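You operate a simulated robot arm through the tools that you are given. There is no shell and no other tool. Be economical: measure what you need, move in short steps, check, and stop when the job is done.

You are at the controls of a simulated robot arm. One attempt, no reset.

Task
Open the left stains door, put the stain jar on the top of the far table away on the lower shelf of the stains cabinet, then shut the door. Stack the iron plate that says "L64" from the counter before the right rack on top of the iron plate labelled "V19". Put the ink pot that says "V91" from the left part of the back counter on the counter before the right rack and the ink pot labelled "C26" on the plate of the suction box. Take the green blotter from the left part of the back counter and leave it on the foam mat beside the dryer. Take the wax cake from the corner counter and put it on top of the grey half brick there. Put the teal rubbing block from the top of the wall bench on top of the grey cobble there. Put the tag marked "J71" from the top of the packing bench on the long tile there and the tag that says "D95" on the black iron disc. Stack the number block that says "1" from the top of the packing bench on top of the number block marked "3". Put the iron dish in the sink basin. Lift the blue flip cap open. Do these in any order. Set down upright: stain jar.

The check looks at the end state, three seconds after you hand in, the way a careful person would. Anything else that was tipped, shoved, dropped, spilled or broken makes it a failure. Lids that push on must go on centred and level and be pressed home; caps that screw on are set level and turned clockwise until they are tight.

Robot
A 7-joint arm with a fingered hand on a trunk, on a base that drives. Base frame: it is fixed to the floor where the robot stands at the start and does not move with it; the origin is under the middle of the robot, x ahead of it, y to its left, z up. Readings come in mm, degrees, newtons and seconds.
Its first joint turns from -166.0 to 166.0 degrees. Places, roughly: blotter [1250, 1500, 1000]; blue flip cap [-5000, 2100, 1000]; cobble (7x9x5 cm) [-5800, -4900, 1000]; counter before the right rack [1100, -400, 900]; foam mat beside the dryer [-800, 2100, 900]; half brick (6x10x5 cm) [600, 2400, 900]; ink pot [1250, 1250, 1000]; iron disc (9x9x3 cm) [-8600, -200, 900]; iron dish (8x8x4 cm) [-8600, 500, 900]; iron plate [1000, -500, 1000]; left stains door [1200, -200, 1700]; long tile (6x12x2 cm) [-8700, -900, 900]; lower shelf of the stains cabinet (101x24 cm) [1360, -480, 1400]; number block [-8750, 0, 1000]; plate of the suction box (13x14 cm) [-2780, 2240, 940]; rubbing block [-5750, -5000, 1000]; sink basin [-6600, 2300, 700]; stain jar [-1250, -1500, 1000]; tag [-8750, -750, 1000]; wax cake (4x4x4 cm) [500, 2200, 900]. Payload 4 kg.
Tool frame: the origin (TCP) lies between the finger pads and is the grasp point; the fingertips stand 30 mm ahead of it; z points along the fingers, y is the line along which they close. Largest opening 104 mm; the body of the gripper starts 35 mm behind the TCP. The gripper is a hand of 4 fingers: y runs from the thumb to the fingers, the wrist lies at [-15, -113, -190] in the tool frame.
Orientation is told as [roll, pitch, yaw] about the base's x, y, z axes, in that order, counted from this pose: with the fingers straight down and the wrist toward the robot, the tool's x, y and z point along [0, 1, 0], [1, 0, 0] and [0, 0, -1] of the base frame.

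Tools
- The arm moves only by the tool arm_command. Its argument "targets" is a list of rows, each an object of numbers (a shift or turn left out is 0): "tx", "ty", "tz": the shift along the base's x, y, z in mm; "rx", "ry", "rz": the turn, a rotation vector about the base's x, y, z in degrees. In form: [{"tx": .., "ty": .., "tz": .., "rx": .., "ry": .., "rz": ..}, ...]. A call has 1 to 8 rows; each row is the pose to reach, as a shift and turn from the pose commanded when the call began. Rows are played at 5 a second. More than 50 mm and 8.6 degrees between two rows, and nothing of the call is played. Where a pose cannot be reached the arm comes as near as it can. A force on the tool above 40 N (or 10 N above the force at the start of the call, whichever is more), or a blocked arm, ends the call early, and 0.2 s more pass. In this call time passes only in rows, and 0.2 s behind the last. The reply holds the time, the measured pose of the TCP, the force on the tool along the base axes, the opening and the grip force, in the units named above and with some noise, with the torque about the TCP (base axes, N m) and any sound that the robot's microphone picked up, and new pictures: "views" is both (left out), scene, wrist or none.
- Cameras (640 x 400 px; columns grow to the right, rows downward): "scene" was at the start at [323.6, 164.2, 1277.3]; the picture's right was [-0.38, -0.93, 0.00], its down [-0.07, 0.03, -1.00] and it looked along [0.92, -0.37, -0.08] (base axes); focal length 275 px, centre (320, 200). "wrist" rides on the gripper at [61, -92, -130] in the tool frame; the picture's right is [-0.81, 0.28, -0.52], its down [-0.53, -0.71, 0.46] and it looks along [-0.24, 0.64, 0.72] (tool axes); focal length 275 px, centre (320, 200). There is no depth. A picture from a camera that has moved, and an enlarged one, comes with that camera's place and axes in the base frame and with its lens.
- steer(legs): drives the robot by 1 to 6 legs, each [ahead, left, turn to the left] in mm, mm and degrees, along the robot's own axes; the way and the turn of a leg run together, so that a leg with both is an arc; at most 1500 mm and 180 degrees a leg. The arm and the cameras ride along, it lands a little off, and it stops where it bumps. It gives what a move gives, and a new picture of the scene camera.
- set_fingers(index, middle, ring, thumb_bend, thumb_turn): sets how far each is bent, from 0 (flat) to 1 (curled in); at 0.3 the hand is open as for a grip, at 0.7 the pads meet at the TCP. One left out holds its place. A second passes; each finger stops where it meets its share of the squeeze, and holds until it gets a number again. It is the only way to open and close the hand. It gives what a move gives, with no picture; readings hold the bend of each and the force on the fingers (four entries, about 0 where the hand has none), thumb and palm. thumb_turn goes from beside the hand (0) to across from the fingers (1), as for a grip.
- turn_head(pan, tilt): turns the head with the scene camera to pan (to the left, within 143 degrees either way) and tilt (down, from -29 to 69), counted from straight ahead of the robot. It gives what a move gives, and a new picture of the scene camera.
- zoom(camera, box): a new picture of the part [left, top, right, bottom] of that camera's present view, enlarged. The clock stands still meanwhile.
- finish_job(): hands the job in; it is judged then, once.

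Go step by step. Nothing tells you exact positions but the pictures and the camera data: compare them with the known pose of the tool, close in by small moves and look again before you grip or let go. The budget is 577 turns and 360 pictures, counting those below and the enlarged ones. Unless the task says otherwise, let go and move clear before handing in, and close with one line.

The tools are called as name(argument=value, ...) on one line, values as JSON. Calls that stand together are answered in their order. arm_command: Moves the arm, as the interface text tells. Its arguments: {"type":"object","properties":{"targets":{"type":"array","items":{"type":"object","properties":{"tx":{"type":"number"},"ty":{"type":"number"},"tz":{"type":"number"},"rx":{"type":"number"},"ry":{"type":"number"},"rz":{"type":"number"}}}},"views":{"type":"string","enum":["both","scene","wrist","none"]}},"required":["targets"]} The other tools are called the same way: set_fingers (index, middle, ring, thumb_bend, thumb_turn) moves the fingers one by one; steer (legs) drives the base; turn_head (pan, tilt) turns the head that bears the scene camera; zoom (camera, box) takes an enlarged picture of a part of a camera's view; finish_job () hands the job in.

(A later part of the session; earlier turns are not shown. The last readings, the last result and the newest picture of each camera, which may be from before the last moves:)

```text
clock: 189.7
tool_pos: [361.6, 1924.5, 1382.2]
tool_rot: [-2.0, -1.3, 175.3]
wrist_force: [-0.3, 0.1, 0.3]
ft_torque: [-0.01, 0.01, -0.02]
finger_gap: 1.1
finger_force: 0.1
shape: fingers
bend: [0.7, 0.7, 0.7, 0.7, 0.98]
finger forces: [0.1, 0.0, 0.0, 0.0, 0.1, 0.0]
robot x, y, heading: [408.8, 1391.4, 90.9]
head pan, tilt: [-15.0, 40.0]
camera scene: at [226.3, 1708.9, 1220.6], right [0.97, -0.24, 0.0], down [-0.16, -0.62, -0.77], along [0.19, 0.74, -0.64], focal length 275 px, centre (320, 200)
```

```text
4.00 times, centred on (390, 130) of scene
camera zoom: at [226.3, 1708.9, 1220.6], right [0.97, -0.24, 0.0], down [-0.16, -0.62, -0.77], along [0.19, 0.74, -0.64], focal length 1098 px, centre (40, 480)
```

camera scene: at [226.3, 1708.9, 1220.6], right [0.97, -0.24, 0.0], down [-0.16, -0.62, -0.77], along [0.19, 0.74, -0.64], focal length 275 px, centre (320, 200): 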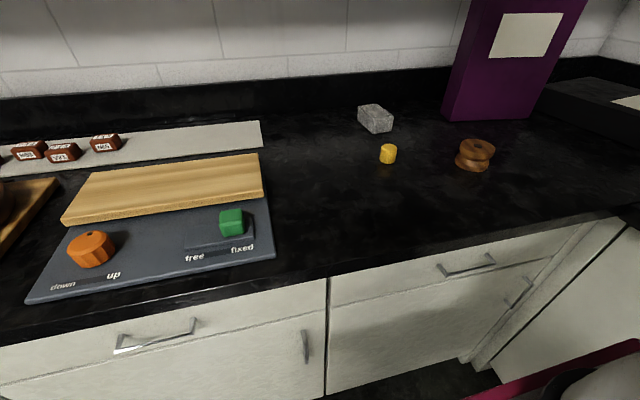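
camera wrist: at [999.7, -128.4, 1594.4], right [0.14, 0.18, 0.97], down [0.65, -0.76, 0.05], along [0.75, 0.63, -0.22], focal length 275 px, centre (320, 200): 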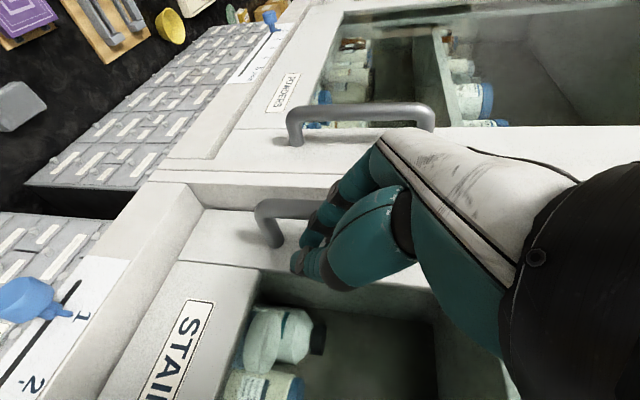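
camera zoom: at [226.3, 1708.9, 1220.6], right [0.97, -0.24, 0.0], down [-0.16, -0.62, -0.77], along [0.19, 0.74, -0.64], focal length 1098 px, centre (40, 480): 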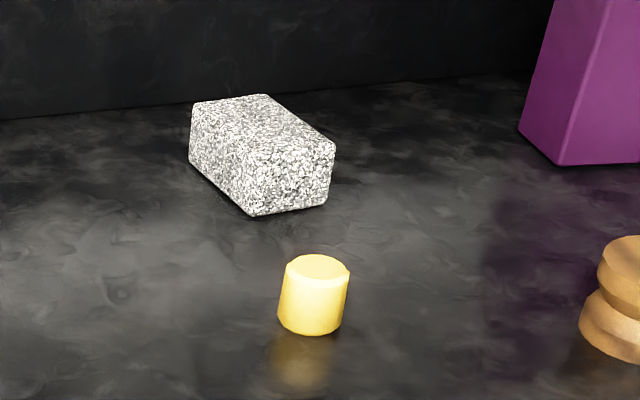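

Wax is at about (511, 2195); brick centre about (548, 2370), top z≈934. I'll drive 70 mm closer and bring the hand over the wax.

steer(legs=[[70, 0, -1]])

set_fingers(index=0.4, middle=0.4, ring=0.4, thumb_bend=0.4)

arm_command(targets=[{"tx": 18, "ty": 24, "tz": -38}, {"tx": 36, "ty": 48, "tz": -76}, {"tx": 54, "ty": 72, "tz": -112}, {"tx": 72, "ty": 96, "tz": -148}, {"tx": 90, "ty": 120, "tz": -184}, {"tx": 108, "ty": 144, "tz": -220}, {"tx": 126, "ty": 168, "tz": -256}, {"tx": 146, "ty": 192, "tz": -292}], views="both")

```text
clock: 190.7
tool_pos: [370.4, 1996.2, 1381.6]
tool_rot: [-1.8, -1.3, 174.4]
wrist_force: [-1.5, 0.1, -0.1]
ft_torque: [-0.02, -0.02, 0.0]
finger_gap: 1.2
finger_force: 0.0
shape: fingers
bend: [0.7, 0.7, 0.7, 0.7, 0.98]
finger forces: [0.1, 0.0, 0.1, 0.0, 0.1, 0.1]
robot x, y, heading: [411.6, 1460.3, 89.6]
head pan, tilt: [-15.0, 40.0]
camera scene: at [231.5, 1783.4, 1220.5], right [0.97, -0.26, 0.0], down [-0.17, -0.62, -0.77], along [0.2, 0.74, -0.64], focal length 275 px, centre (320, 200)
```

scene: 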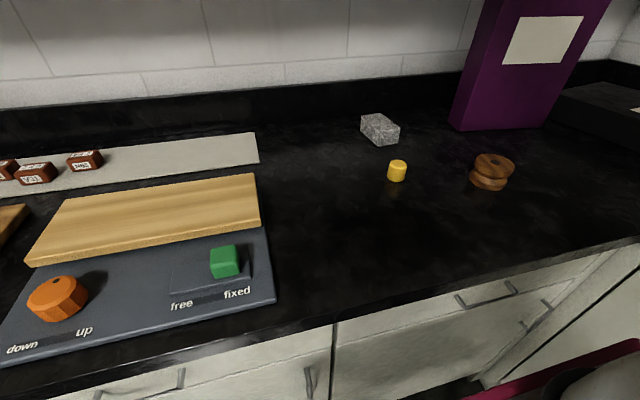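

```text
clock: 191.7
tool_pos: [369.6, 1997.1, 1382.4]
tool_rot: [-2.0, -1.3, 174.4]
wrist_force: [-0.9, -0.3, 0.4]
ft_torque: [0.02, 0.01, -0.02]
finger_gap: 77.6
finger_force: 0.1
shape: fingers
bend: [0.4, 0.4, 0.4, 0.4, 0.98]
finger forces: [0.0, 0.1, 0.1, 0.1, 0.0, 0.0]
robot x, y, heading: [411.5, 1461.4, 89.9]
head pan, tilt: [-15.0, 40.0]
```

```text
clock: 193.5
tool_pos: [516.3, 2188.0, 1092.7]
tool_rot: [-1.9, -1.2, 174.4]
wrist_force: [-0.3, 0.0, -0.1]
ft_torque: [0.02, 0.0, -0.03]
finger_gap: 77.7
finger_force: 0.1
shape: fingers
bend: [0.4, 0.4, 0.4, 0.4, 0.98]
finger forces: [0.0, 0.0, 0.0, 0.1, 0.1, 0.0]
robot x, y, heading: [407.4, 1460.9, 89.8]
head pan, tilt: [-15.0, 40.0]
camera scene: at [231.3, 1783.0, 1220.6], right [0.97, -0.26, 0.0], down [-0.17, -0.62, -0.77], along [0.2, 0.74, -0.64], focal length 275 px, centre (320, 200)
camera wrist: at [603.6, 2114.8, 1218.8], right [-0.18, 0.81, 0.55], down [0.75, 0.48, -0.45], along [-0.63, 0.33, -0.7], focal length 275 px, centre (320, 200)
```

scene: 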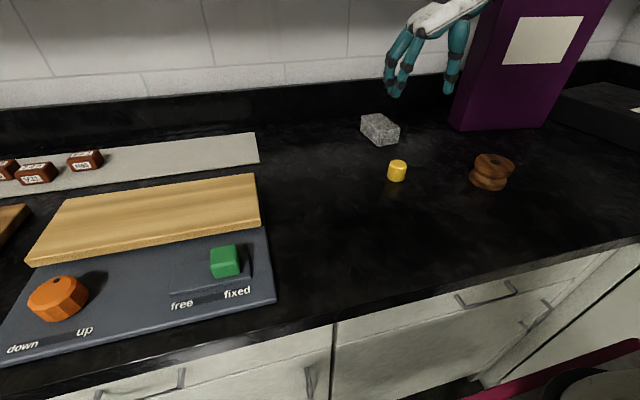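
wrist: 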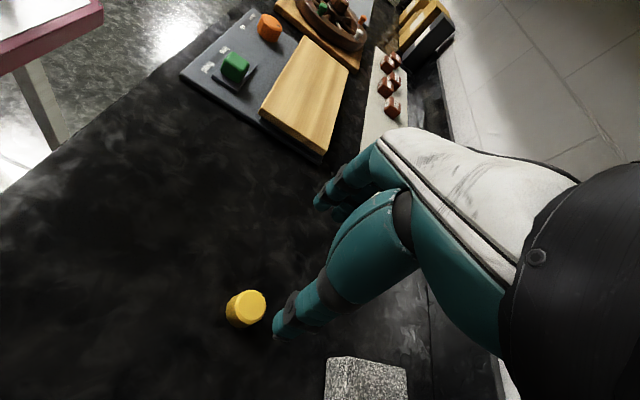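

arm_command(targets=[{"tx": -3, "ty": 11, "tz": -45}, {"tx": -3, "ty": 11, "tz": -90}, {"tx": -3, "ty": 11, "tz": -125}], views="both")

```text
clock: 194.3
tool_pos: [512.3, 2199.4, 964.3]
tool_rot: [-1.9, -1.4, 174.3]
wrist_force: [0.2, 0.8, 0.2]
ft_torque: [0.04, 0.0, -0.01]
finger_gap: 77.8
finger_force: 0.0
shape: fingers
bend: [0.4, 0.4, 0.4, 0.4, 0.98]
finger forces: [0.0, 0.0, 0.0, 0.0, 0.0, 0.0]
robot x, y, heading: [409.8, 1462.5, 89.8]
head pan, tilt: [-15.0, 40.0]
camera scene: at [231.5, 1783.2, 1220.5], right [0.97, -0.26, 0.0], down [-0.17, -0.62, -0.77], along [0.2, 0.74, -0.64], focal length 275 px, centre (320, 200)
camera wrist: at [599.3, 2126.5, 1091.8], right [-0.18, 0.81, 0.55], down [0.75, 0.48, -0.45], along [-0.63, 0.33, -0.7], focal length 275 px, centre (320, 200)
```

scene: 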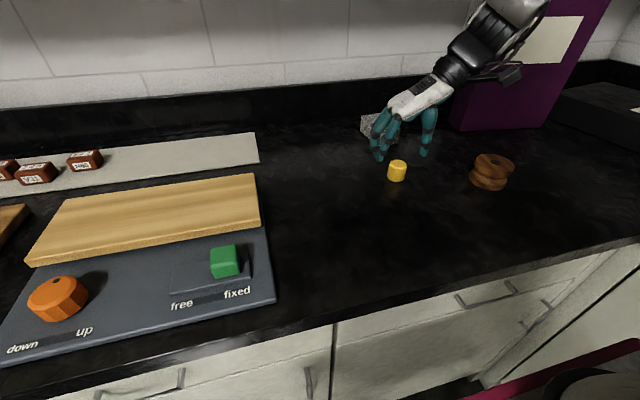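
wrist: 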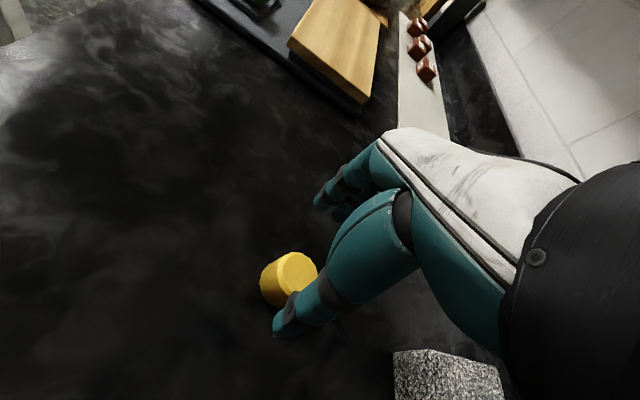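

arm_command(targets=[{"tx": 3, "ty": 2, "tz": -25}, {"tx": 3, "ty": 2, "tz": -47}], views="none")

set_fingers(index=0.65, middle=0.65, ring=0.65, thumb_bend=0.65)

arm_command(targets=[{"tz": 30}, {"tz": 70}, {"tz": 110}], views="both")

```text
clock: 194.9
tool_pos: [515.4, 2201.6, 918.0]
tool_rot: [-1.9, -1.3, 174.4]
wrist_force: [0.6, 0.7, 0.2]
ft_torque: [0.05, -0.02, -0.03]
finger_gap: 77.6
finger_force: 0.1
shape: fingers
bend: [0.4, 0.4, 0.4, 0.4, 0.98]
finger forces: [0.0, 0.0, 0.1, 0.0, 0.0, 0.1]
robot x, y, heading: [410.8, 1462.5, 89.8]
head pan, tilt: [-15.0, 40.0]
```

```text
clock: 195.9
tool_pos: [516.4, 2202.0, 919.8]
tool_rot: [-1.8, -1.3, 174.4]
wrist_force: [-0.1, -0.4, -0.7]
ft_torque: [0.01, 0.02, 0.01]
finger_gap: 25.4
finger_force: 4.8
shape: fingers
bend: [0.62, 0.62, 0.65, 0.6, 0.97]
finger forces: [1.9, 3.1, 0.0, 0.0, 5.2, 0.0]
robot x, y, heading: [409.2, 1460.6, 89.9]
head pan, tilt: [-15.0, 40.0]
```

```text
clock: 196.7
tool_pos: [517.3, 2203.8, 1029.5]
tool_rot: [-1.8, -1.3, 174.3]
wrist_force: [0.6, -0.2, -1.4]
ft_torque: [-0.05, 0.01, 0.04]
finger_gap: 25.2
finger_force: 4.8
shape: fingers
bend: [0.62, 0.62, 0.65, 0.6, 0.97]
finger forces: [1.9, 3.0, 0.0, 0.0, 5.0, 0.1]
robot x, y, heading: [409.5, 1461.3, 90.2]
head pan, tilt: [-15.0, 40.0]
camera scene: at [231.6, 1783.7, 1220.4], right [0.97, -0.26, 0.0], down [-0.17, -0.62, -0.77], along [0.2, 0.74, -0.64], focal length 275 px, centre (320, 200)
camera wrist: at [603.9, 2129.9, 1155.9], right [-0.18, 0.82, 0.55], down [0.75, 0.47, -0.45], along [-0.63, 0.33, -0.7], focal length 275 px, centre (320, 200)
```

scene: 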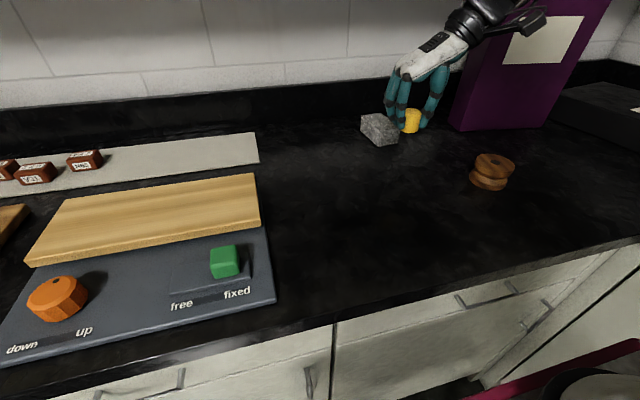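
wrist: 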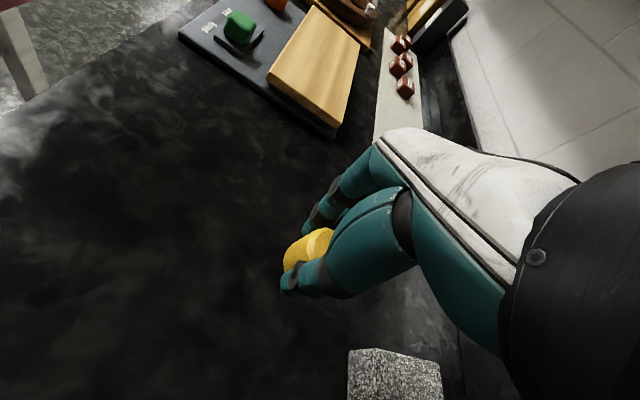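

zoom(camera="scene", box=[350, 60, 470, 160])

zoom(camera="wrist", box=[240, 180, 460, 400])

```text
4.00 times, centred on (410, 110) of scene
camera zoom: at [231.6, 1783.7, 1220.4], right [0.97, -0.26, 0.0], down [-0.17, -0.62, -0.77], along [0.2, 0.74, -0.64], focal length 1098 px, centre (-40, 560)
```

zoom: 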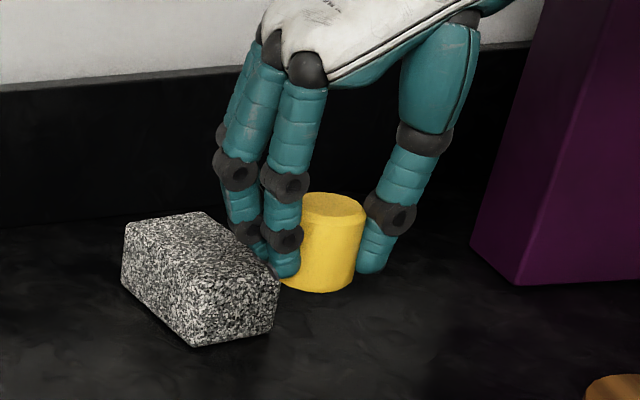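

```text
1.82 times, centred on (350, 290) of wrist
camera zoom: at [603.9, 2129.9, 1155.9], right [-0.18, 0.82, 0.55], down [0.75, 0.47, -0.45], along [-0.63, 0.33, -0.7], focal length 500 px, centre (266, 36)
```

zoom: 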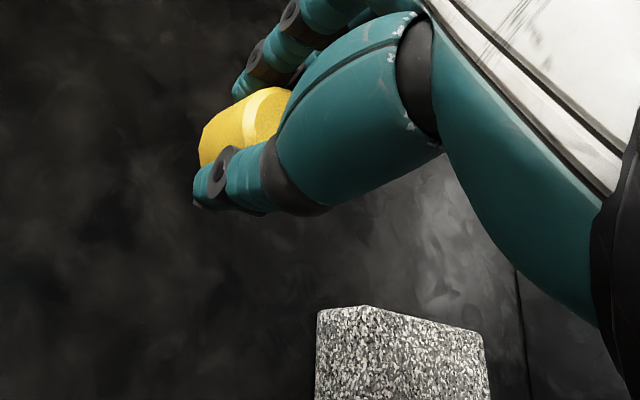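

arm_command(targets=[{"tx": 8, "ty": 43}, {"tx": 16, "ty": 87}, {"tx": 25, "ty": 131}, {"tx": 33, "ty": 175}, {"tx": 33, "ty": 175, "tz": -30}], views="both")

zoom(camera="scene", box=[350, 60, 450, 160])

```text
clock: 197.9
tool_pos: [549.9, 2375.4, 998.0]
tool_rot: [-1.8, -1.2, 174.5]
wrist_force: [0.4, 0.3, -0.8]
ft_torque: [0.0, -0.02, -0.01]
finger_gap: 25.4
finger_force: 4.6
shape: fingers
bend: [0.62, 0.62, 0.65, 0.6, 0.97]
finger forces: [1.9, 3.0, 0.0, 0.1, 4.9, 0.0]
robot x, y, heading: [410.4, 1462.2, 89.8]
head pan, tilt: [-15.0, 40.0]
camera scene: at [231.5, 1783.2, 1220.5], right [0.97, -0.26, 0.0], down [-0.17, -0.62, -0.77], along [0.2, 0.74, -0.64], focal length 275 px, centre (320, 200)
camera wrist: at [636.7, 2303.4, 1126.2], right [-0.18, 0.81, 0.55], down [0.75, 0.48, -0.45], along [-0.63, 0.33, -0.7], focal length 275 px, centre (320, 200)
```

scene: 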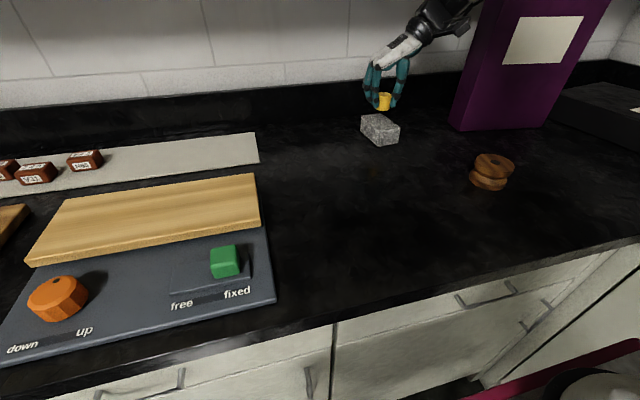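
wrist: 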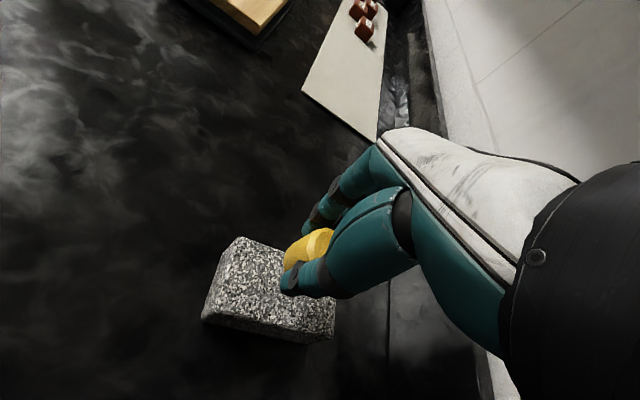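

```text
4.00 times, centred on (400, 110) of scene
camera zoom: at [231.5, 1783.2, 1220.5], right [0.97, -0.26, 0.0], down [-0.17, -0.62, -0.77], along [0.2, 0.74, -0.64], focal length 1098 px, centre (0, 560)
```

zoom: 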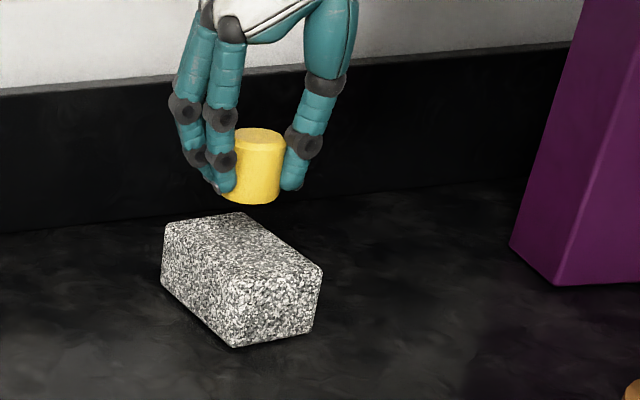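

Wax is over the brick roughly central. Lowering in small steps until contact.

arm_command(targets=[{"tx": 2, "ty": 4, "tz": -10}, {"tx": 2, "ty": 4, "tz": -20}, {"tx": 2, "ty": 4, "tz": -25}], views="none")

zoom(camera="scene", box=[350, 60, 450, 160])

```text
clock: 198.7
tool_pos: [552.4, 2380.4, 972.6]
tool_rot: [-1.9, -1.3, 174.3]
wrist_force: [-0.3, 0.0, -0.6]
ft_torque: [-0.03, -0.02, 0.01]
finger_gap: 25.4
finger_force: 4.7
shape: fingers
bend: [0.62, 0.62, 0.65, 0.6, 0.97]
finger forces: [1.9, 3.0, 0.1, 0.0, 4.9, 0.0]
robot x, y, heading: [412.4, 1462.0, 89.8]
head pan, tilt: [-15.0, 40.0]
```

```text
4.00 times, centred on (400, 110) of scene
camera zoom: at [231.5, 1783.4, 1220.5], right [0.97, -0.26, 0.0], down [-0.17, -0.62, -0.77], along [0.2, 0.74, -0.64], focal length 1098 px, centre (0, 560)
```

zoom: 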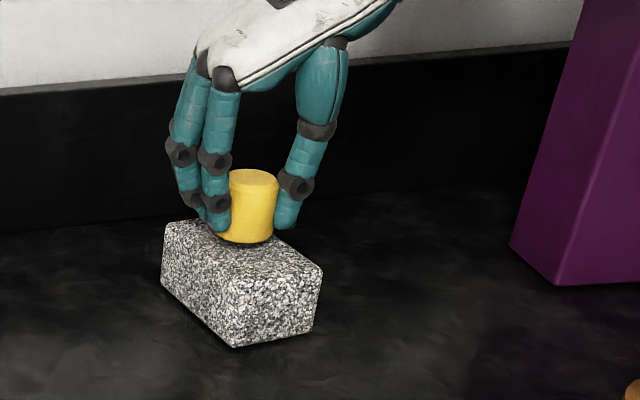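

arm_command(targets=[{"ty": -4, "tz": -3}, {"ty": -4, "tz": -6}, {"ty": -4, "tz": -8}], views="none")

```text
clock: 199.5
tool_pos: [552.1, 2377.1, 966.0]
tool_rot: [-1.9, -1.3, 174.3]
wrist_force: [0.4, 0.6, -0.1]
ft_torque: [0.0, -0.01, -0.01]
finger_gap: 25.1
finger_force: 5.0
shape: fingers
bend: [0.62, 0.62, 0.65, 0.6, 0.97]
finger forces: [1.9, 3.0, 0.0, 0.0, 4.9, 0.0]
robot x, y, heading: [408.3, 1463.3, 89.8]
head pan, tilt: [-15.0, 40.0]
```

arm_command(targets=[{"tz": -2}, {"tz": -4}, {"tz": -6}], views="none")

zoom(camera="scene", box=[350, 60, 450, 160])

```text
clock: 200.3
tool_pos: [550.8, 2376.3, 958.8]
tool_rot: [-1.9, -1.3, 174.5]
wrist_force: [-0.3, -0.6, 8.0]
ft_torque: [0.03, 0.02, 0.01]
finger_gap: 23.7
finger_force: 5.7
shape: fingers
bend: [0.63, 0.62, 0.65, 0.6, 0.97]
finger forces: [2.1, 4.3, 0.0, 0.0, 5.0, 0.0]
robot x, y, heading: [407.2, 1464.3, 89.8]
head pan, tilt: [-15.0, 40.0]
```

```text
4.00 times, centred on (400, 110) of scene
camera zoom: at [231.5, 1783.2, 1220.6], right [0.97, -0.26, 0.0], down [-0.17, -0.62, -0.77], along [0.2, 0.74, -0.64], focal length 1098 px, centre (0, 560)
```

zoom: 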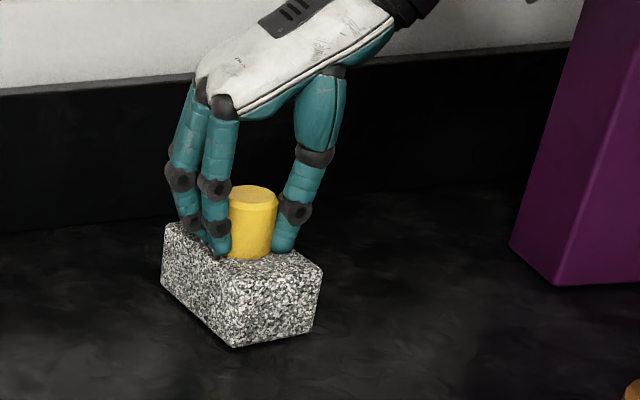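

Contact on the brick, wax central. Releasing and lifting off.

set_fingers(index=0.45, middle=0.45, ring=0.45, thumb_bend=0.45)

arm_command(targets=[{"tz": 30}, {"tz": 70}, {"tz": 110}, {"tz": 150}, {"ty": -40, "tz": 180}], views="none")

zoom(camera="scene", box=[350, 60, 450, 160])

```text
clock: 201.3
tool_pos: [550.1, 2377.4, 959.0]
tool_rot: [-1.8, -1.4, 174.4]
wrist_force: [-0.5, 1.1, 0.7]
ft_torque: [0.05, 0.02, 0.02]
finger_gap: 64.5
finger_force: 0.0
shape: fingers
bend: [0.45, 0.45, 0.45, 0.45, 0.97]
finger forces: [0.0, 0.1, 0.0, 0.0, 0.0, 0.0]
robot x, y, heading: [411.4, 1459.4, 89.8]
head pan, tilt: [-15.0, 40.0]
```

```text
clock: 202.7
tool_pos: [546.8, 2332.5, 1095.4]
tool_rot: [3.1, -2.9, 175.0]
wrist_force: [-0.4, 0.1, -1.1]
ft_torque: [-0.02, 0.0, -0.02]
finger_gap: 64.8
finger_force: 0.1
shape: fingers
bend: [0.45, 0.45, 0.45, 0.45, 0.97]
finger forces: [0.0, 0.0, 0.0, 0.0, 0.1, 0.0]
robot x, y, heading: [409.6, 1461.1, 90.2]
head pan, tilt: [-15.0, 40.0]
stopped in row 5: the arm was blocked; the commanded pose is now the measured one
```

```text
4.00 times, centred on (400, 110) of scene
camera zoom: at [230.9, 1783.9, 1220.5], right [0.97, -0.26, 0.0], down [-0.17, -0.62, -0.77], along [0.2, 0.74, -0.64], focal length 1098 px, centre (0, 560)
```

zoom: 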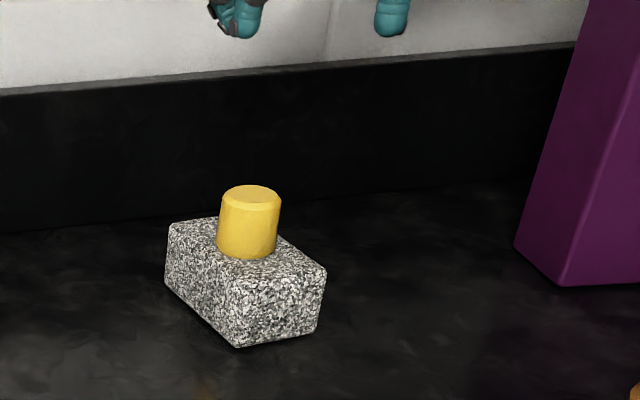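

Wax rests on the brick. The arm met something (likely the upper cabinet) while rising; I'll retract straight back toward the robot at this height.

arm_command(targets=[{"ty": -30, "tz": -8}, {"ty": -70, "tz": -10}, {"ty": -115, "tz": -5}, {"ty": -160}, {"ty": -205}, {"ty": -250, "tz": 10}, {"ty": -295, "tz": 30}], views="scene")

```text
clock: 204.3
tool_pos: [546.1, 2040.2, 1130.9]
tool_rot: [2.3, -2.9, 175.0]
wrist_force: [0.1, -0.1, -0.9]
ft_torque: [-0.03, 0.03, 0.01]
finger_gap: 64.9
finger_force: 0.1
shape: fingers
bend: [0.45, 0.45, 0.45, 0.45, 0.97]
finger forces: [0.0, 0.0, 0.0, 0.0, 0.0, 0.0]
robot x, y, heading: [410.3, 1464.9, 89.8]
head pan, tilt: [-15.0, 40.0]
camera scene: at [231.1, 1785.1, 1220.4], right [0.97, -0.26, 0.0], down [-0.17, -0.62, -0.77], along [0.2, 0.74, -0.64], focal length 275 px, centre (320, 200)
```

scene: 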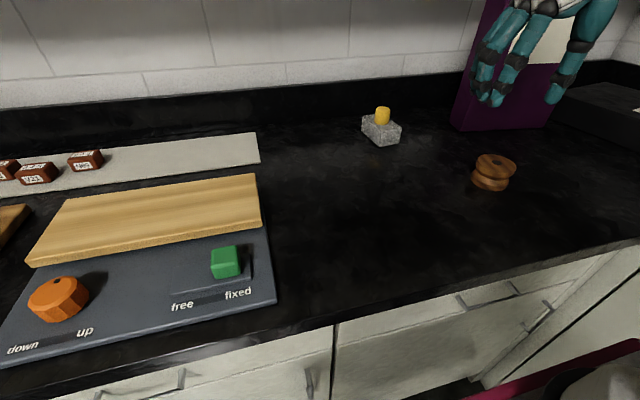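

Next: the green blotter and C26 on the back counter's left part. I'll turn to face that counter.

steer(legs=[[-200, 0, 0], [0, 0, -90], [-60, 300, 0]])

turn_head(pan=-10, tilt=35)

```text
clock: 211.5
tool_pos: [931.6, 1408.0, 1129.7]
tool_rot: [2.5, -2.9, 82.8]
wrist_force: [0.2, -0.1, 0.0]
ft_torque: [-0.04, 0.01, -0.03]
finger_gap: 64.8
finger_force: 0.0
shape: fingers
bend: [0.45, 0.45, 0.45, 0.45, 0.97]
finger forces: [0.0, 0.0, 0.0, 0.0, 0.0, 0.1]
robot x, y, heading: [361.0, 1569.5, -2.1]
head pan, tilt: [-15.0, 40.0]
camera scene: at [689.6, 1730.7, 1220.5], right [-0.3, -0.95, 0.0], down [-0.61, 0.19, -0.77], along [0.73, -0.23, -0.64], focal length 275 px, centre (320, 200)
```

scene: 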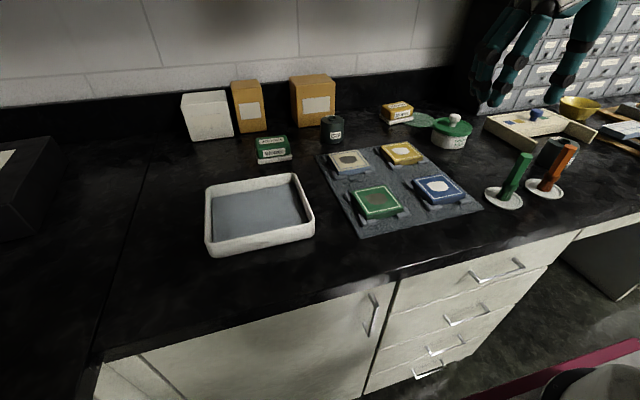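

```text
clock: 212.2
tool_pos: [931.9, 1408.5, 1130.2]
tool_rot: [2.4, -2.9, 82.8]
wrist_force: [0.1, -0.2, 0.1]
ft_torque: [-0.01, -0.01, 0.03]
finger_gap: 64.9
finger_force: 0.1
shape: fingers
bend: [0.45, 0.45, 0.45, 0.45, 0.97]
finger forces: [0.0, 0.0, 0.0, 0.0, 0.0, 0.0]
robot x, y, heading: [361.3, 1569.7, -2.4]
head pan, tilt: [-10.0, 35.0]
camera scene: at [694.4, 1737.2, 1228.0], right [-0.21, -0.98, 0.0], down [-0.56, 0.12, -0.82], along [0.8, -0.17, -0.57], focal length 275 px, centre (320, 200)
```

scene: 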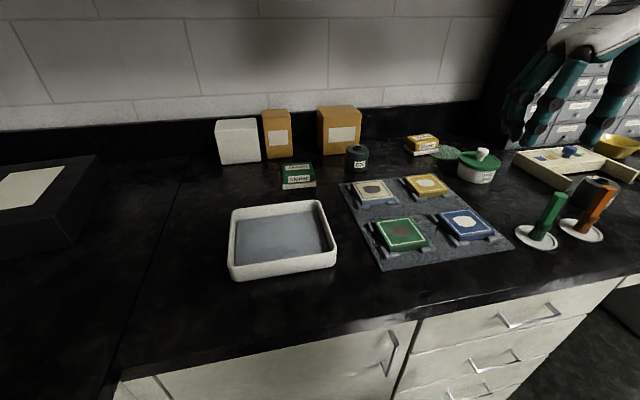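

zoom(camera="scene", box=[250, 120, 410, 220])

```text
4.00 times, centred on (330, 170) of scene
camera zoom: at [694.4, 1737.2, 1228.0], right [-0.21, -0.98, 0.0], down [-0.56, 0.12, -0.82], along [0.8, -0.17, -0.57], focal length 1098 px, centre (280, 320)
```

zoom: 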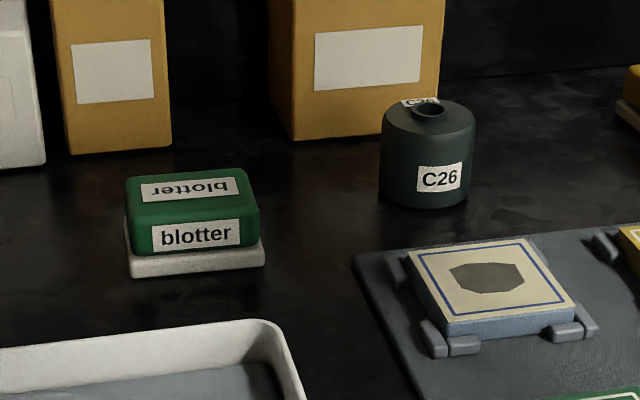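

Blotter centre about (1267, 1671), ~80 wide × 58 deep × 33 high. I'll bring the hand to yaw 0 above it.

arm_command(targets=[{"tx": 25, "ty": 12, "rz": -8}, {"tx": 50, "ty": 24, "rz": -16}, {"tx": 75, "ty": 36, "rz": -24}, {"tx": 100, "ty": 48, "rz": -32}, {"tx": 125, "ty": 60, "rz": -40}, {"tx": 150, "ty": 75, "rz": -48}, {"tx": 175, "ty": 95, "rz": -56}, {"tx": 200, "ty": 120, "rz": -64}], views="none")

set_fingers(index=0.3, middle=0.3, ring=0.3, thumb_bend=0.3)

arm_command(targets=[{"tx": 25, "ty": 35, "rz": -8}, {"tx": 50, "ty": 70, "rz": -16}, {"tx": 75, "ty": 105, "rz": -21}, {"tx": 100, "ty": 130, "rz": -21, "tz": -20}, {"tx": 125, "ty": 140, "rz": -21, "tz": -50}], views="both")

```text
clock: 214.0
tool_pos: [1132.4, 1527.9, 1129.7]
tool_rot: [2.4, -3.0, 18.7]
wrist_force: [0.5, 0.3, 0.2]
ft_torque: [0.02, -0.03, 0.05]
finger_gap: 64.8
finger_force: 0.0
shape: fingers
bend: [0.45, 0.45, 0.45, 0.45, 0.97]
finger forces: [0.1, 0.0, 0.0, 0.0, 0.0, 0.1]
robot x, y, heading: [362.3, 1567.4, -2.3]
head pan, tilt: [-10.0, 35.0]
```

```text
clock: 215.0
tool_pos: [1133.2, 1529.7, 1129.7]
tool_rot: [2.4, -2.9, 18.8]
wrist_force: [0.5, 0.8, 0.2]
ft_torque: [-0.03, -0.01, 0.03]
finger_gap: 102.7
finger_force: 0.1
shape: fingers
bend: [0.3, 0.3, 0.3, 0.3, 0.97]
finger forces: [0.0, 0.0, 0.0, 0.0, 0.0, 0.1]
robot x, y, heading: [363.6, 1566.1, -2.3]
head pan, tilt: [-10.0, 35.0]
```

```text
clock: 216.2
tool_pos: [1257.3, 1668.5, 1080.0]
tool_rot: [2.4, -3.0, -2.2]
wrist_force: [-0.1, 0.3, 0.5]
ft_torque: [0.06, 0.0, 0.05]
finger_gap: 103.2
finger_force: 0.1
shape: fingers
bend: [0.3, 0.3, 0.3, 0.3, 0.97]
finger forces: [0.0, 0.0, 0.0, 0.0, 0.0, 0.1]
robot x, y, heading: [362.1, 1567.5, -2.4]
head pan, tilt: [-10.0, 35.0]
camera scene: at [694.1, 1737.1, 1228.2], right [-0.21, -0.98, 0.0], down [-0.56, 0.12, -0.82], along [0.8, -0.17, -0.57], focal length 275 px, centre (320, 200)
camera wrist: at [1161.1, 1728.9, 1208.6], right [0.22, -0.84, 0.5], down [-0.71, -0.49, -0.51], along [0.67, -0.24, -0.7], focal length 275 px, centre (320, 200)
```

scene: 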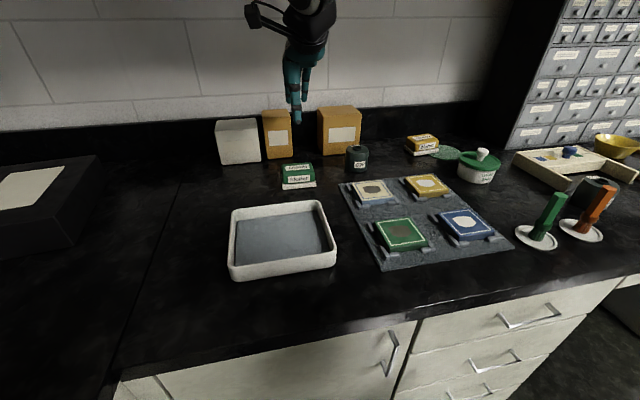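
wrist: 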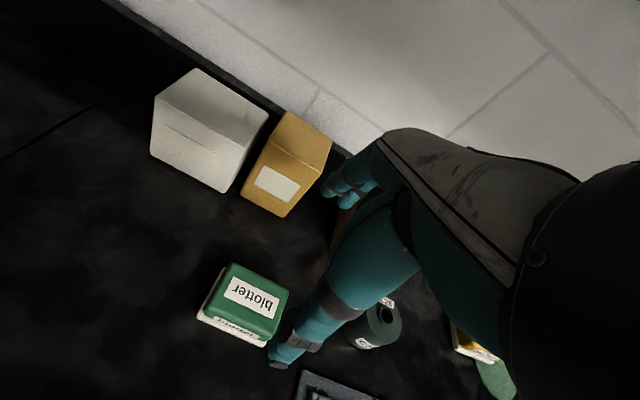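

Wrist view agrees: blotter centre (1265, 1670). I'll level the hand and descend.

arm_command(targets=[{"tx": 8, "ty": 2, "tz": -40, "rx": -2.4, "ry": 3}, {"tx": 8, "ty": 2, "tz": -85, "rx": -2.4, "ry": 3}, {"tx": 8, "ty": 2, "tz": -125, "rx": -2.4, "ry": 3}, {"tx": 8, "ty": 2, "tz": -150, "rx": -2.4, "ry": 3}], views="both")

```text
clock: 217.2
tool_pos: [1263.0, 1671.5, 929.4]
tool_rot: [-0.2, 0.0, -2.2]
wrist_force: [-0.1, 0.3, -0.2]
ft_torque: [0.02, 0.01, -0.01]
finger_gap: 102.9
finger_force: 0.0
shape: fingers
bend: [0.3, 0.3, 0.3, 0.3, 0.97]
finger forces: [0.1, 0.0, 0.0, 0.0, 0.1, 0.0]
robot x, y, heading: [364.2, 1565.4, -2.1]
head pan, tilt: [-10.0, 35.0]
camera scene: at [694.4, 1737.2, 1228.1], right [-0.21, -0.98, 0.0], down [-0.56, 0.12, -0.82], along [0.8, -0.17, -0.57], focal length 275 px, centre (320, 200)
camera wrist: at [1174.3, 1737.2, 1060.7], right [0.24, -0.82, 0.52], down [-0.73, -0.51, -0.45], along [0.63, -0.27, -0.72], focal length 275 px, centre (320, 200)
```

scene: 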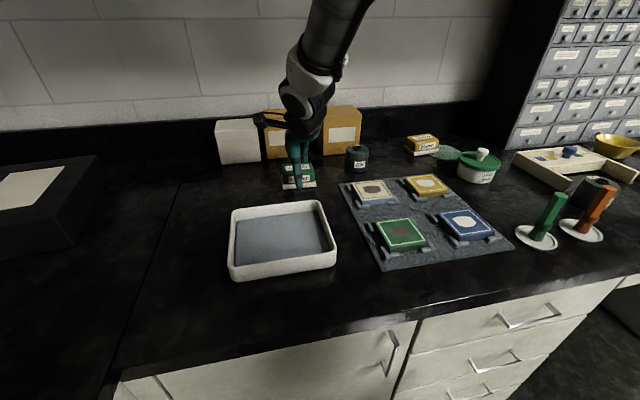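
wrist: 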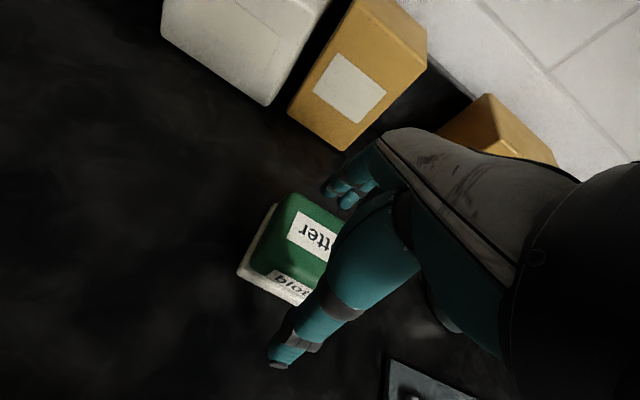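

arm_command(targets=[{"tz": -11, "tx": 2}], views="none")

set_fingers(index=0.6, middle=0.6, ring=0.6, thumb_bend=0.6)

arm_command(targets=[{"tz": 30}, {"tz": 70}, {"tz": 110}, {"tz": 150}], views="both")

```text
clock: 217.6
tool_pos: [1265.8, 1672.7, 918.5]
tool_rot: [-0.1, -0.1, -2.1]
wrist_force: [0.5, 0.6, -0.3]
ft_torque: [-0.06, -0.01, -0.03]
finger_gap: 102.9
finger_force: 0.1
shape: fingers
bend: [0.3, 0.3, 0.3, 0.3, 0.97]
finger forces: [0.0, 0.0, 0.1, 0.1, 0.1, 0.0]
robot x, y, heading: [361.1, 1567.1, -2.3]
head pan, tilt: [-10.0, 35.0]
```

```text
clock: 218.6
tool_pos: [1266.2, 1672.7, 919.3]
tool_rot: [0.0, 0.0, -2.2]
wrist_force: [2.2, 0.4, 4.0]
ft_torque: [-0.09, -0.14, 0.04]
finger_gap: 55.5
finger_force: 15.2
shape: fingers
bend: [0.51, 0.54, 0.55, 0.49, 0.96]
finger forces: [6.3, 5.7, 3.7, 0.0, 14.5, 0.0]
robot x, y, heading: [361.7, 1567.4, -2.3]
head pan, tilt: [-10.0, 35.0]
```

```text
clock: 219.6
tool_pos: [1267.4, 1672.1, 1068.6]
tool_rot: [-0.1, 0.1, -2.2]
wrist_force: [0.5, 0.3, -0.6]
ft_torque: [0.03, 0.06, -0.07]
finger_gap: 55.2
finger_force: 14.4
shape: fingers
bend: [0.51, 0.54, 0.56, 0.49, 0.95]
finger forces: [5.6, 5.0, 3.1, 0.0, 14.3, 0.0]
robot x, y, heading: [358.5, 1564.3, -2.1]
head pan, tilt: [-10.0, 35.0]
camera scene: at [694.7, 1737.4, 1227.9], right [-0.21, -0.98, 0.0], down [-0.56, 0.12, -0.82], along [0.8, -0.17, -0.57], focal length 275 px, centre (320, 200)
camera wrist: at [1177.0, 1738.2, 1200.2], right [0.25, -0.82, 0.52], down [-0.73, -0.51, -0.45], along [0.63, -0.27, -0.73], focal length 275 px, centre (320, 200)
```

scene: 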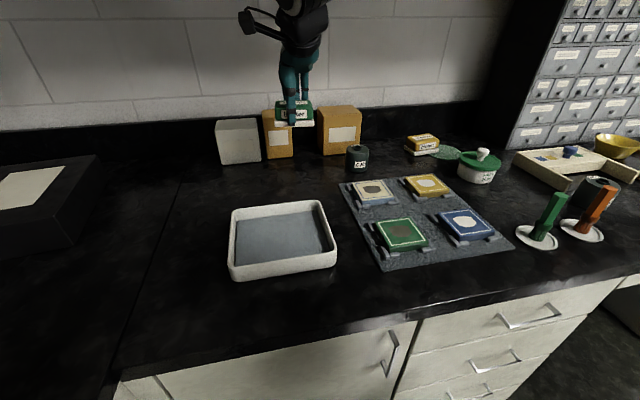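
wrist: 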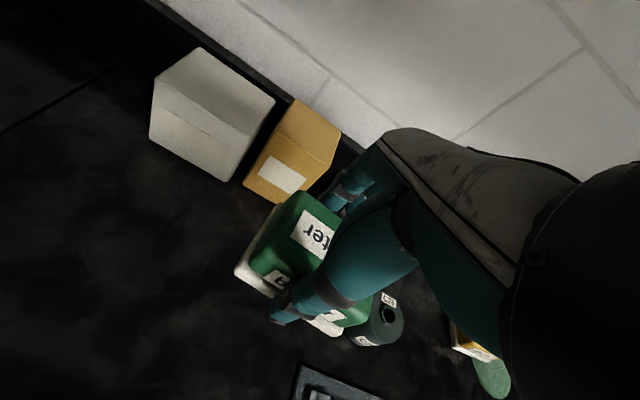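

Blotter held. I'll retract and drive to the foam mat by the dryer.

arm_command(targets=[{"tz": 30, "tx": -20}, {"tz": 50, "tx": -60, "ty": -15}, {"tz": 50, "tx": -100, "ty": -35}, {"tz": 50, "tx": -140, "ty": -60}, {"tz": 50, "tx": -180, "ty": -85}, {"tz": 50, "tx": -220, "ty": -110}, {"tz": 50, "tx": -255, "ty": -135}], views="none")

steer(legs=[[-300, -250, 0], [0, 0, 92], [0, 800, 0]])

turn_head(pan=-5, tilt=25)

```text
clock: 221.2
tool_pos: [1011.1, 1535.8, 1120.1]
tool_rot: [0.0, 0.0, -2.1]
wrist_force: [-0.5, 0.4, -1.6]
ft_torque: [0.0, 0.03, -0.01]
finger_gap: 55.3
finger_force: 13.8
shape: fingers
bend: [0.52, 0.54, 0.56, 0.49, 0.95]
finger forces: [5.6, 5.1, 3.1, 0.0, 14.1, 0.0]
robot x, y, heading: [365.3, 1566.1, -2.2]
head pan, tilt: [-10.0, 35.0]
```

```text
clock: 231.4
tool_pos: [-738.8, 1969.2, 1120.4]
tool_rot: [0.0, -0.1, 90.6]
wrist_force: [-0.2, 0.0, -0.5]
ft_torque: [-0.01, -0.01, 0.0]
finger_gap: 54.9
finger_force: 12.7
shape: fingers
bend: [0.52, 0.55, 0.56, 0.49, 0.95]
finger forces: [5.3, 4.7, 2.9, 0.0, 13.3, 0.0]
robot x, y, heading: [-738.8, 1320.4, 90.4]
head pan, tilt: [-10.0, 35.0]
camera scene: at [-929.4, 1642.9, 1228.0], right [0.99, -0.17, 0.0], down [-0.09, -0.57, -0.82], along [0.14, 0.81, -0.57], focal length 275 px, centre (320, 200)
```

scene: 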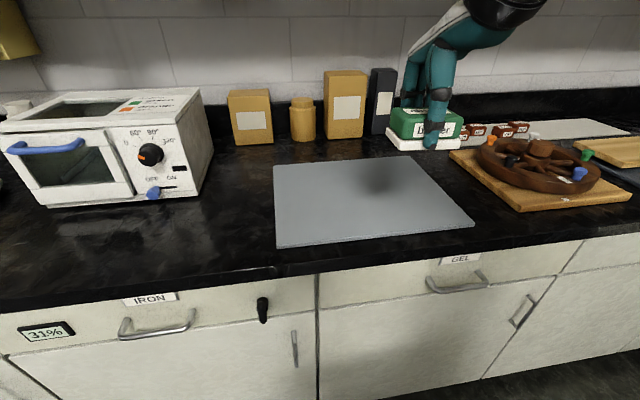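

```text
clock: 232.1
tool_pos: [-739.0, 1969.0, 1119.9]
tool_rot: [0.0, 0.0, 90.6]
wrist_force: [0.1, -0.2, -1.5]
ft_torque: [-0.02, -0.01, -0.03]
finger_gap: 55.2
finger_force: 13.3
shape: fingers
bend: [0.52, 0.55, 0.56, 0.49, 0.95]
finger forces: [5.4, 4.8, 2.8, 0.0, 13.3, 0.0]
robot x, y, heading: [-741.3, 1322.3, 90.7]
head pan, tilt: [-5.0, 25.0]
camera scene: at [-936.7, 1647.9, 1243.8], right [1.0, -0.08, 0.0], down [-0.03, -0.42, -0.91], along [0.07, 0.9, -0.42], focal length 275 px, centre (320, 200)
```

scene: 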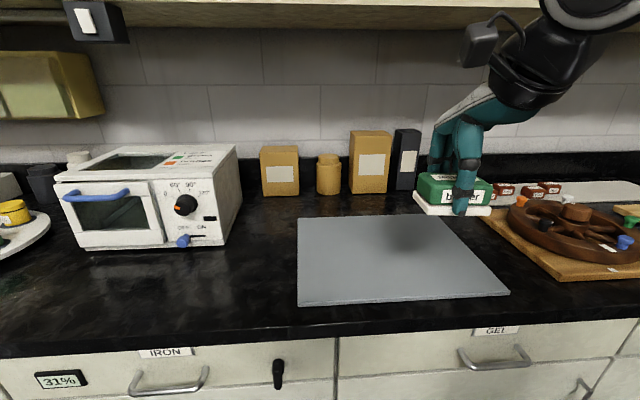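

The grey foam mat is centred about (-755, 2140). I'll set the blotter down there.

arm_command(targets=[{"ty": 45, "tz": -10, "tx": -5}, {"ty": 90, "tz": -30, "tx": -10}, {"ty": 130, "tz": -60, "tx": -15}, {"ty": 155, "tz": -100, "tx": -15}, {"ty": 158, "tz": -140, "tx": -15}, {"ty": 158, "tz": -172, "tx": -15}], views="both")

```text
refused: row 3 steps farther than a row can; nothing moved
```

arm_command(targets=[{"ty": 45, "tz": -10, "tx": -5}, {"ty": 85, "tz": -30, "tx": -10}, {"ty": 120, "tz": -60, "tx": -15}, {"ty": 145, "tz": -100, "tx": -15}, {"ty": 158, "tz": -140, "tx": -15}, {"ty": 158, "tz": -172, "tx": -15}], views="both")

```text
clock: 233.5
tool_pos: [-753.5, 2127.1, 949.0]
tool_rot: [-0.1, 0.0, 90.5]
wrist_force: [-0.2, -0.1, -0.8]
ft_torque: [0.02, 0.02, -0.01]
finger_gap: 54.5
finger_force: 13.2
shape: fingers
bend: [0.52, 0.55, 0.56, 0.49, 0.95]
finger forces: [5.3, 4.7, 3.0, 0.0, 13.3, 0.0]
robot x, y, heading: [-747.2, 1318.7, 90.4]
head pan, tilt: [-5.0, 25.0]
camera scene: at [-936.5, 1647.8, 1243.9], right [1.0, -0.08, 0.0], down [-0.03, -0.42, -0.91], along [0.07, 0.9, -0.42], focal length 275 px, centre (320, 200)
camera wrist: at [-814.8, 2036.3, 1079.2], right [0.81, 0.28, 0.52], down [0.54, -0.71, -0.45], along [0.24, 0.65, -0.72], focal length 275 px, centre (320, 200)
```

scene: 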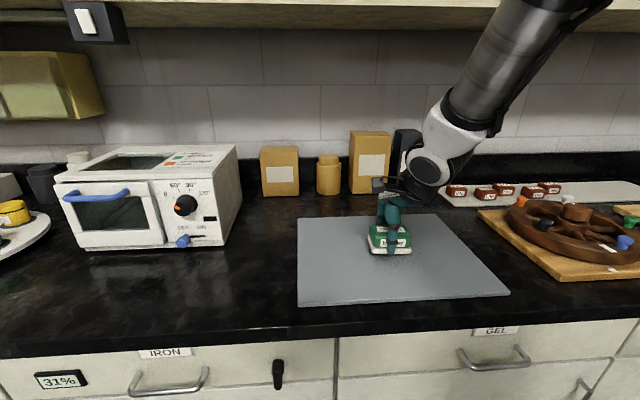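
wrist: 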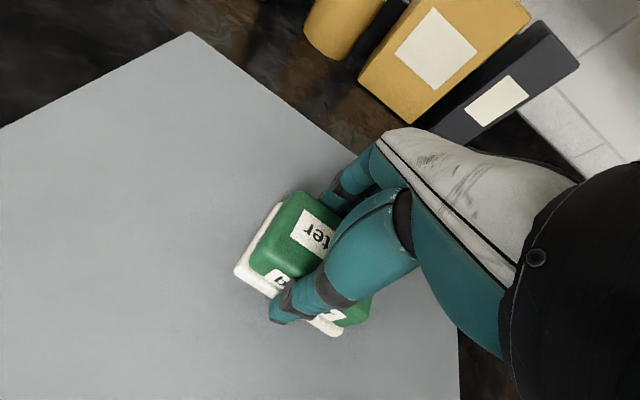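

arm_command(targets=[{"tz": -8}, {"tz": -14}, {"tz": -18}, {"tz": -21}], views="none")

```text
clock: 234.5
tool_pos: [-754.2, 2127.3, 928.2]
tool_rot: [0.1, -0.3, 90.6]
wrist_force: [-0.2, -2.1, 26.6]
ft_torque: [0.42, -0.26, 0.01]
finger_gap: 55.3
finger_force: 18.3
shape: fingers
bend: [0.53, 0.55, 0.56, 0.49, 0.95]
finger forces: [5.5, 5.1, 8.7, 0.1, 17.2, 0.1]
robot x, y, heading: [-740.3, 1319.9, 90.5]
head pan, tilt: [-5.0, 25.0]
```

Firm contact; I'll ease up a little, open and lift.

arm_command(targets=[{"tz": 3}], views="none")

set_fingers(index=0.35, middle=0.35, ring=0.35, thumb_bend=0.35)

arm_command(targets=[{"tz": 35}, {"tz": 75}, {"tz": 115}, {"tz": 155, "ty": -20}, {"tz": 170, "ty": -60}, {"tz": 170, "ty": -105}, {"tz": 170, "ty": -150}], views="scene")

```text
clock: 234.9
tool_pos: [-753.9, 2126.7, 930.5]
tool_rot: [-0.1, 0.0, 90.5]
wrist_force: [-0.3, 3.4, 11.9]
ft_torque: [0.44, -0.17, 0.08]
finger_gap: 55.3
finger_force: 17.1
shape: fingers
bend: [0.53, 0.55, 0.56, 0.5, 0.95]
finger forces: [6.7, 6.0, 6.9, 0.0, 13.8, 0.0]
robot x, y, heading: [-738.7, 1317.6, 90.4]
head pan, tilt: [-5.0, 25.0]
```

```text
clock: 235.9
tool_pos: [-754.1, 2126.9, 929.1]
tool_rot: [-0.1, 0.1, 90.6]
wrist_force: [0.3, -1.0, 0.1]
ft_torque: [0.0, 0.0, 0.03]
finger_gap: 90.4
finger_force: 0.0
shape: fingers
bend: [0.35, 0.35, 0.35, 0.35, 0.97]
finger forces: [0.0, 0.1, 0.1, 0.0, 0.0, 0.0]
robot x, y, heading: [-739.2, 1314.5, 90.5]
head pan, tilt: [-5.0, 25.0]
```

```text
clock: 237.5
tool_pos: [-755.1, 1978.2, 1098.2]
tool_rot: [0.0, 0.2, 90.6]
wrist_force: [0.7, -0.3, 0.2]
ft_torque: [0.01, -0.01, 0.0]
finger_gap: 90.7
finger_force: 0.0
shape: fingers
bend: [0.35, 0.35, 0.35, 0.35, 0.97]
finger forces: [0.0, 0.0, 0.0, 0.0, 0.1, 0.1]
robot x, y, heading: [-739.6, 1318.1, 90.6]
head pan, tilt: [-5.0, 25.0]
camera scene: at [-936.8, 1648.3, 1243.7], right [1.0, -0.08, 0.0], down [-0.03, -0.42, -0.91], along [0.07, 0.9, -0.42], focal length 275 px, centre (320, 200)
```

scene: 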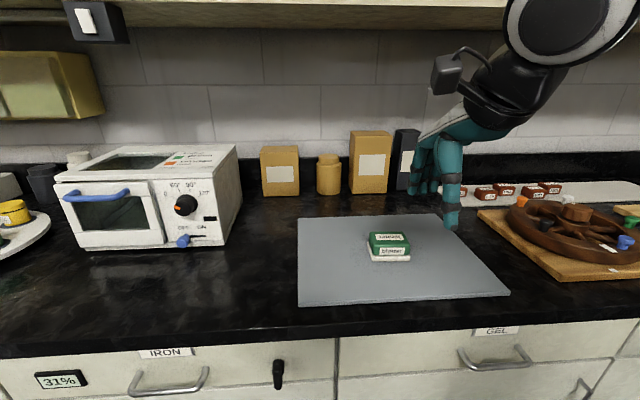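

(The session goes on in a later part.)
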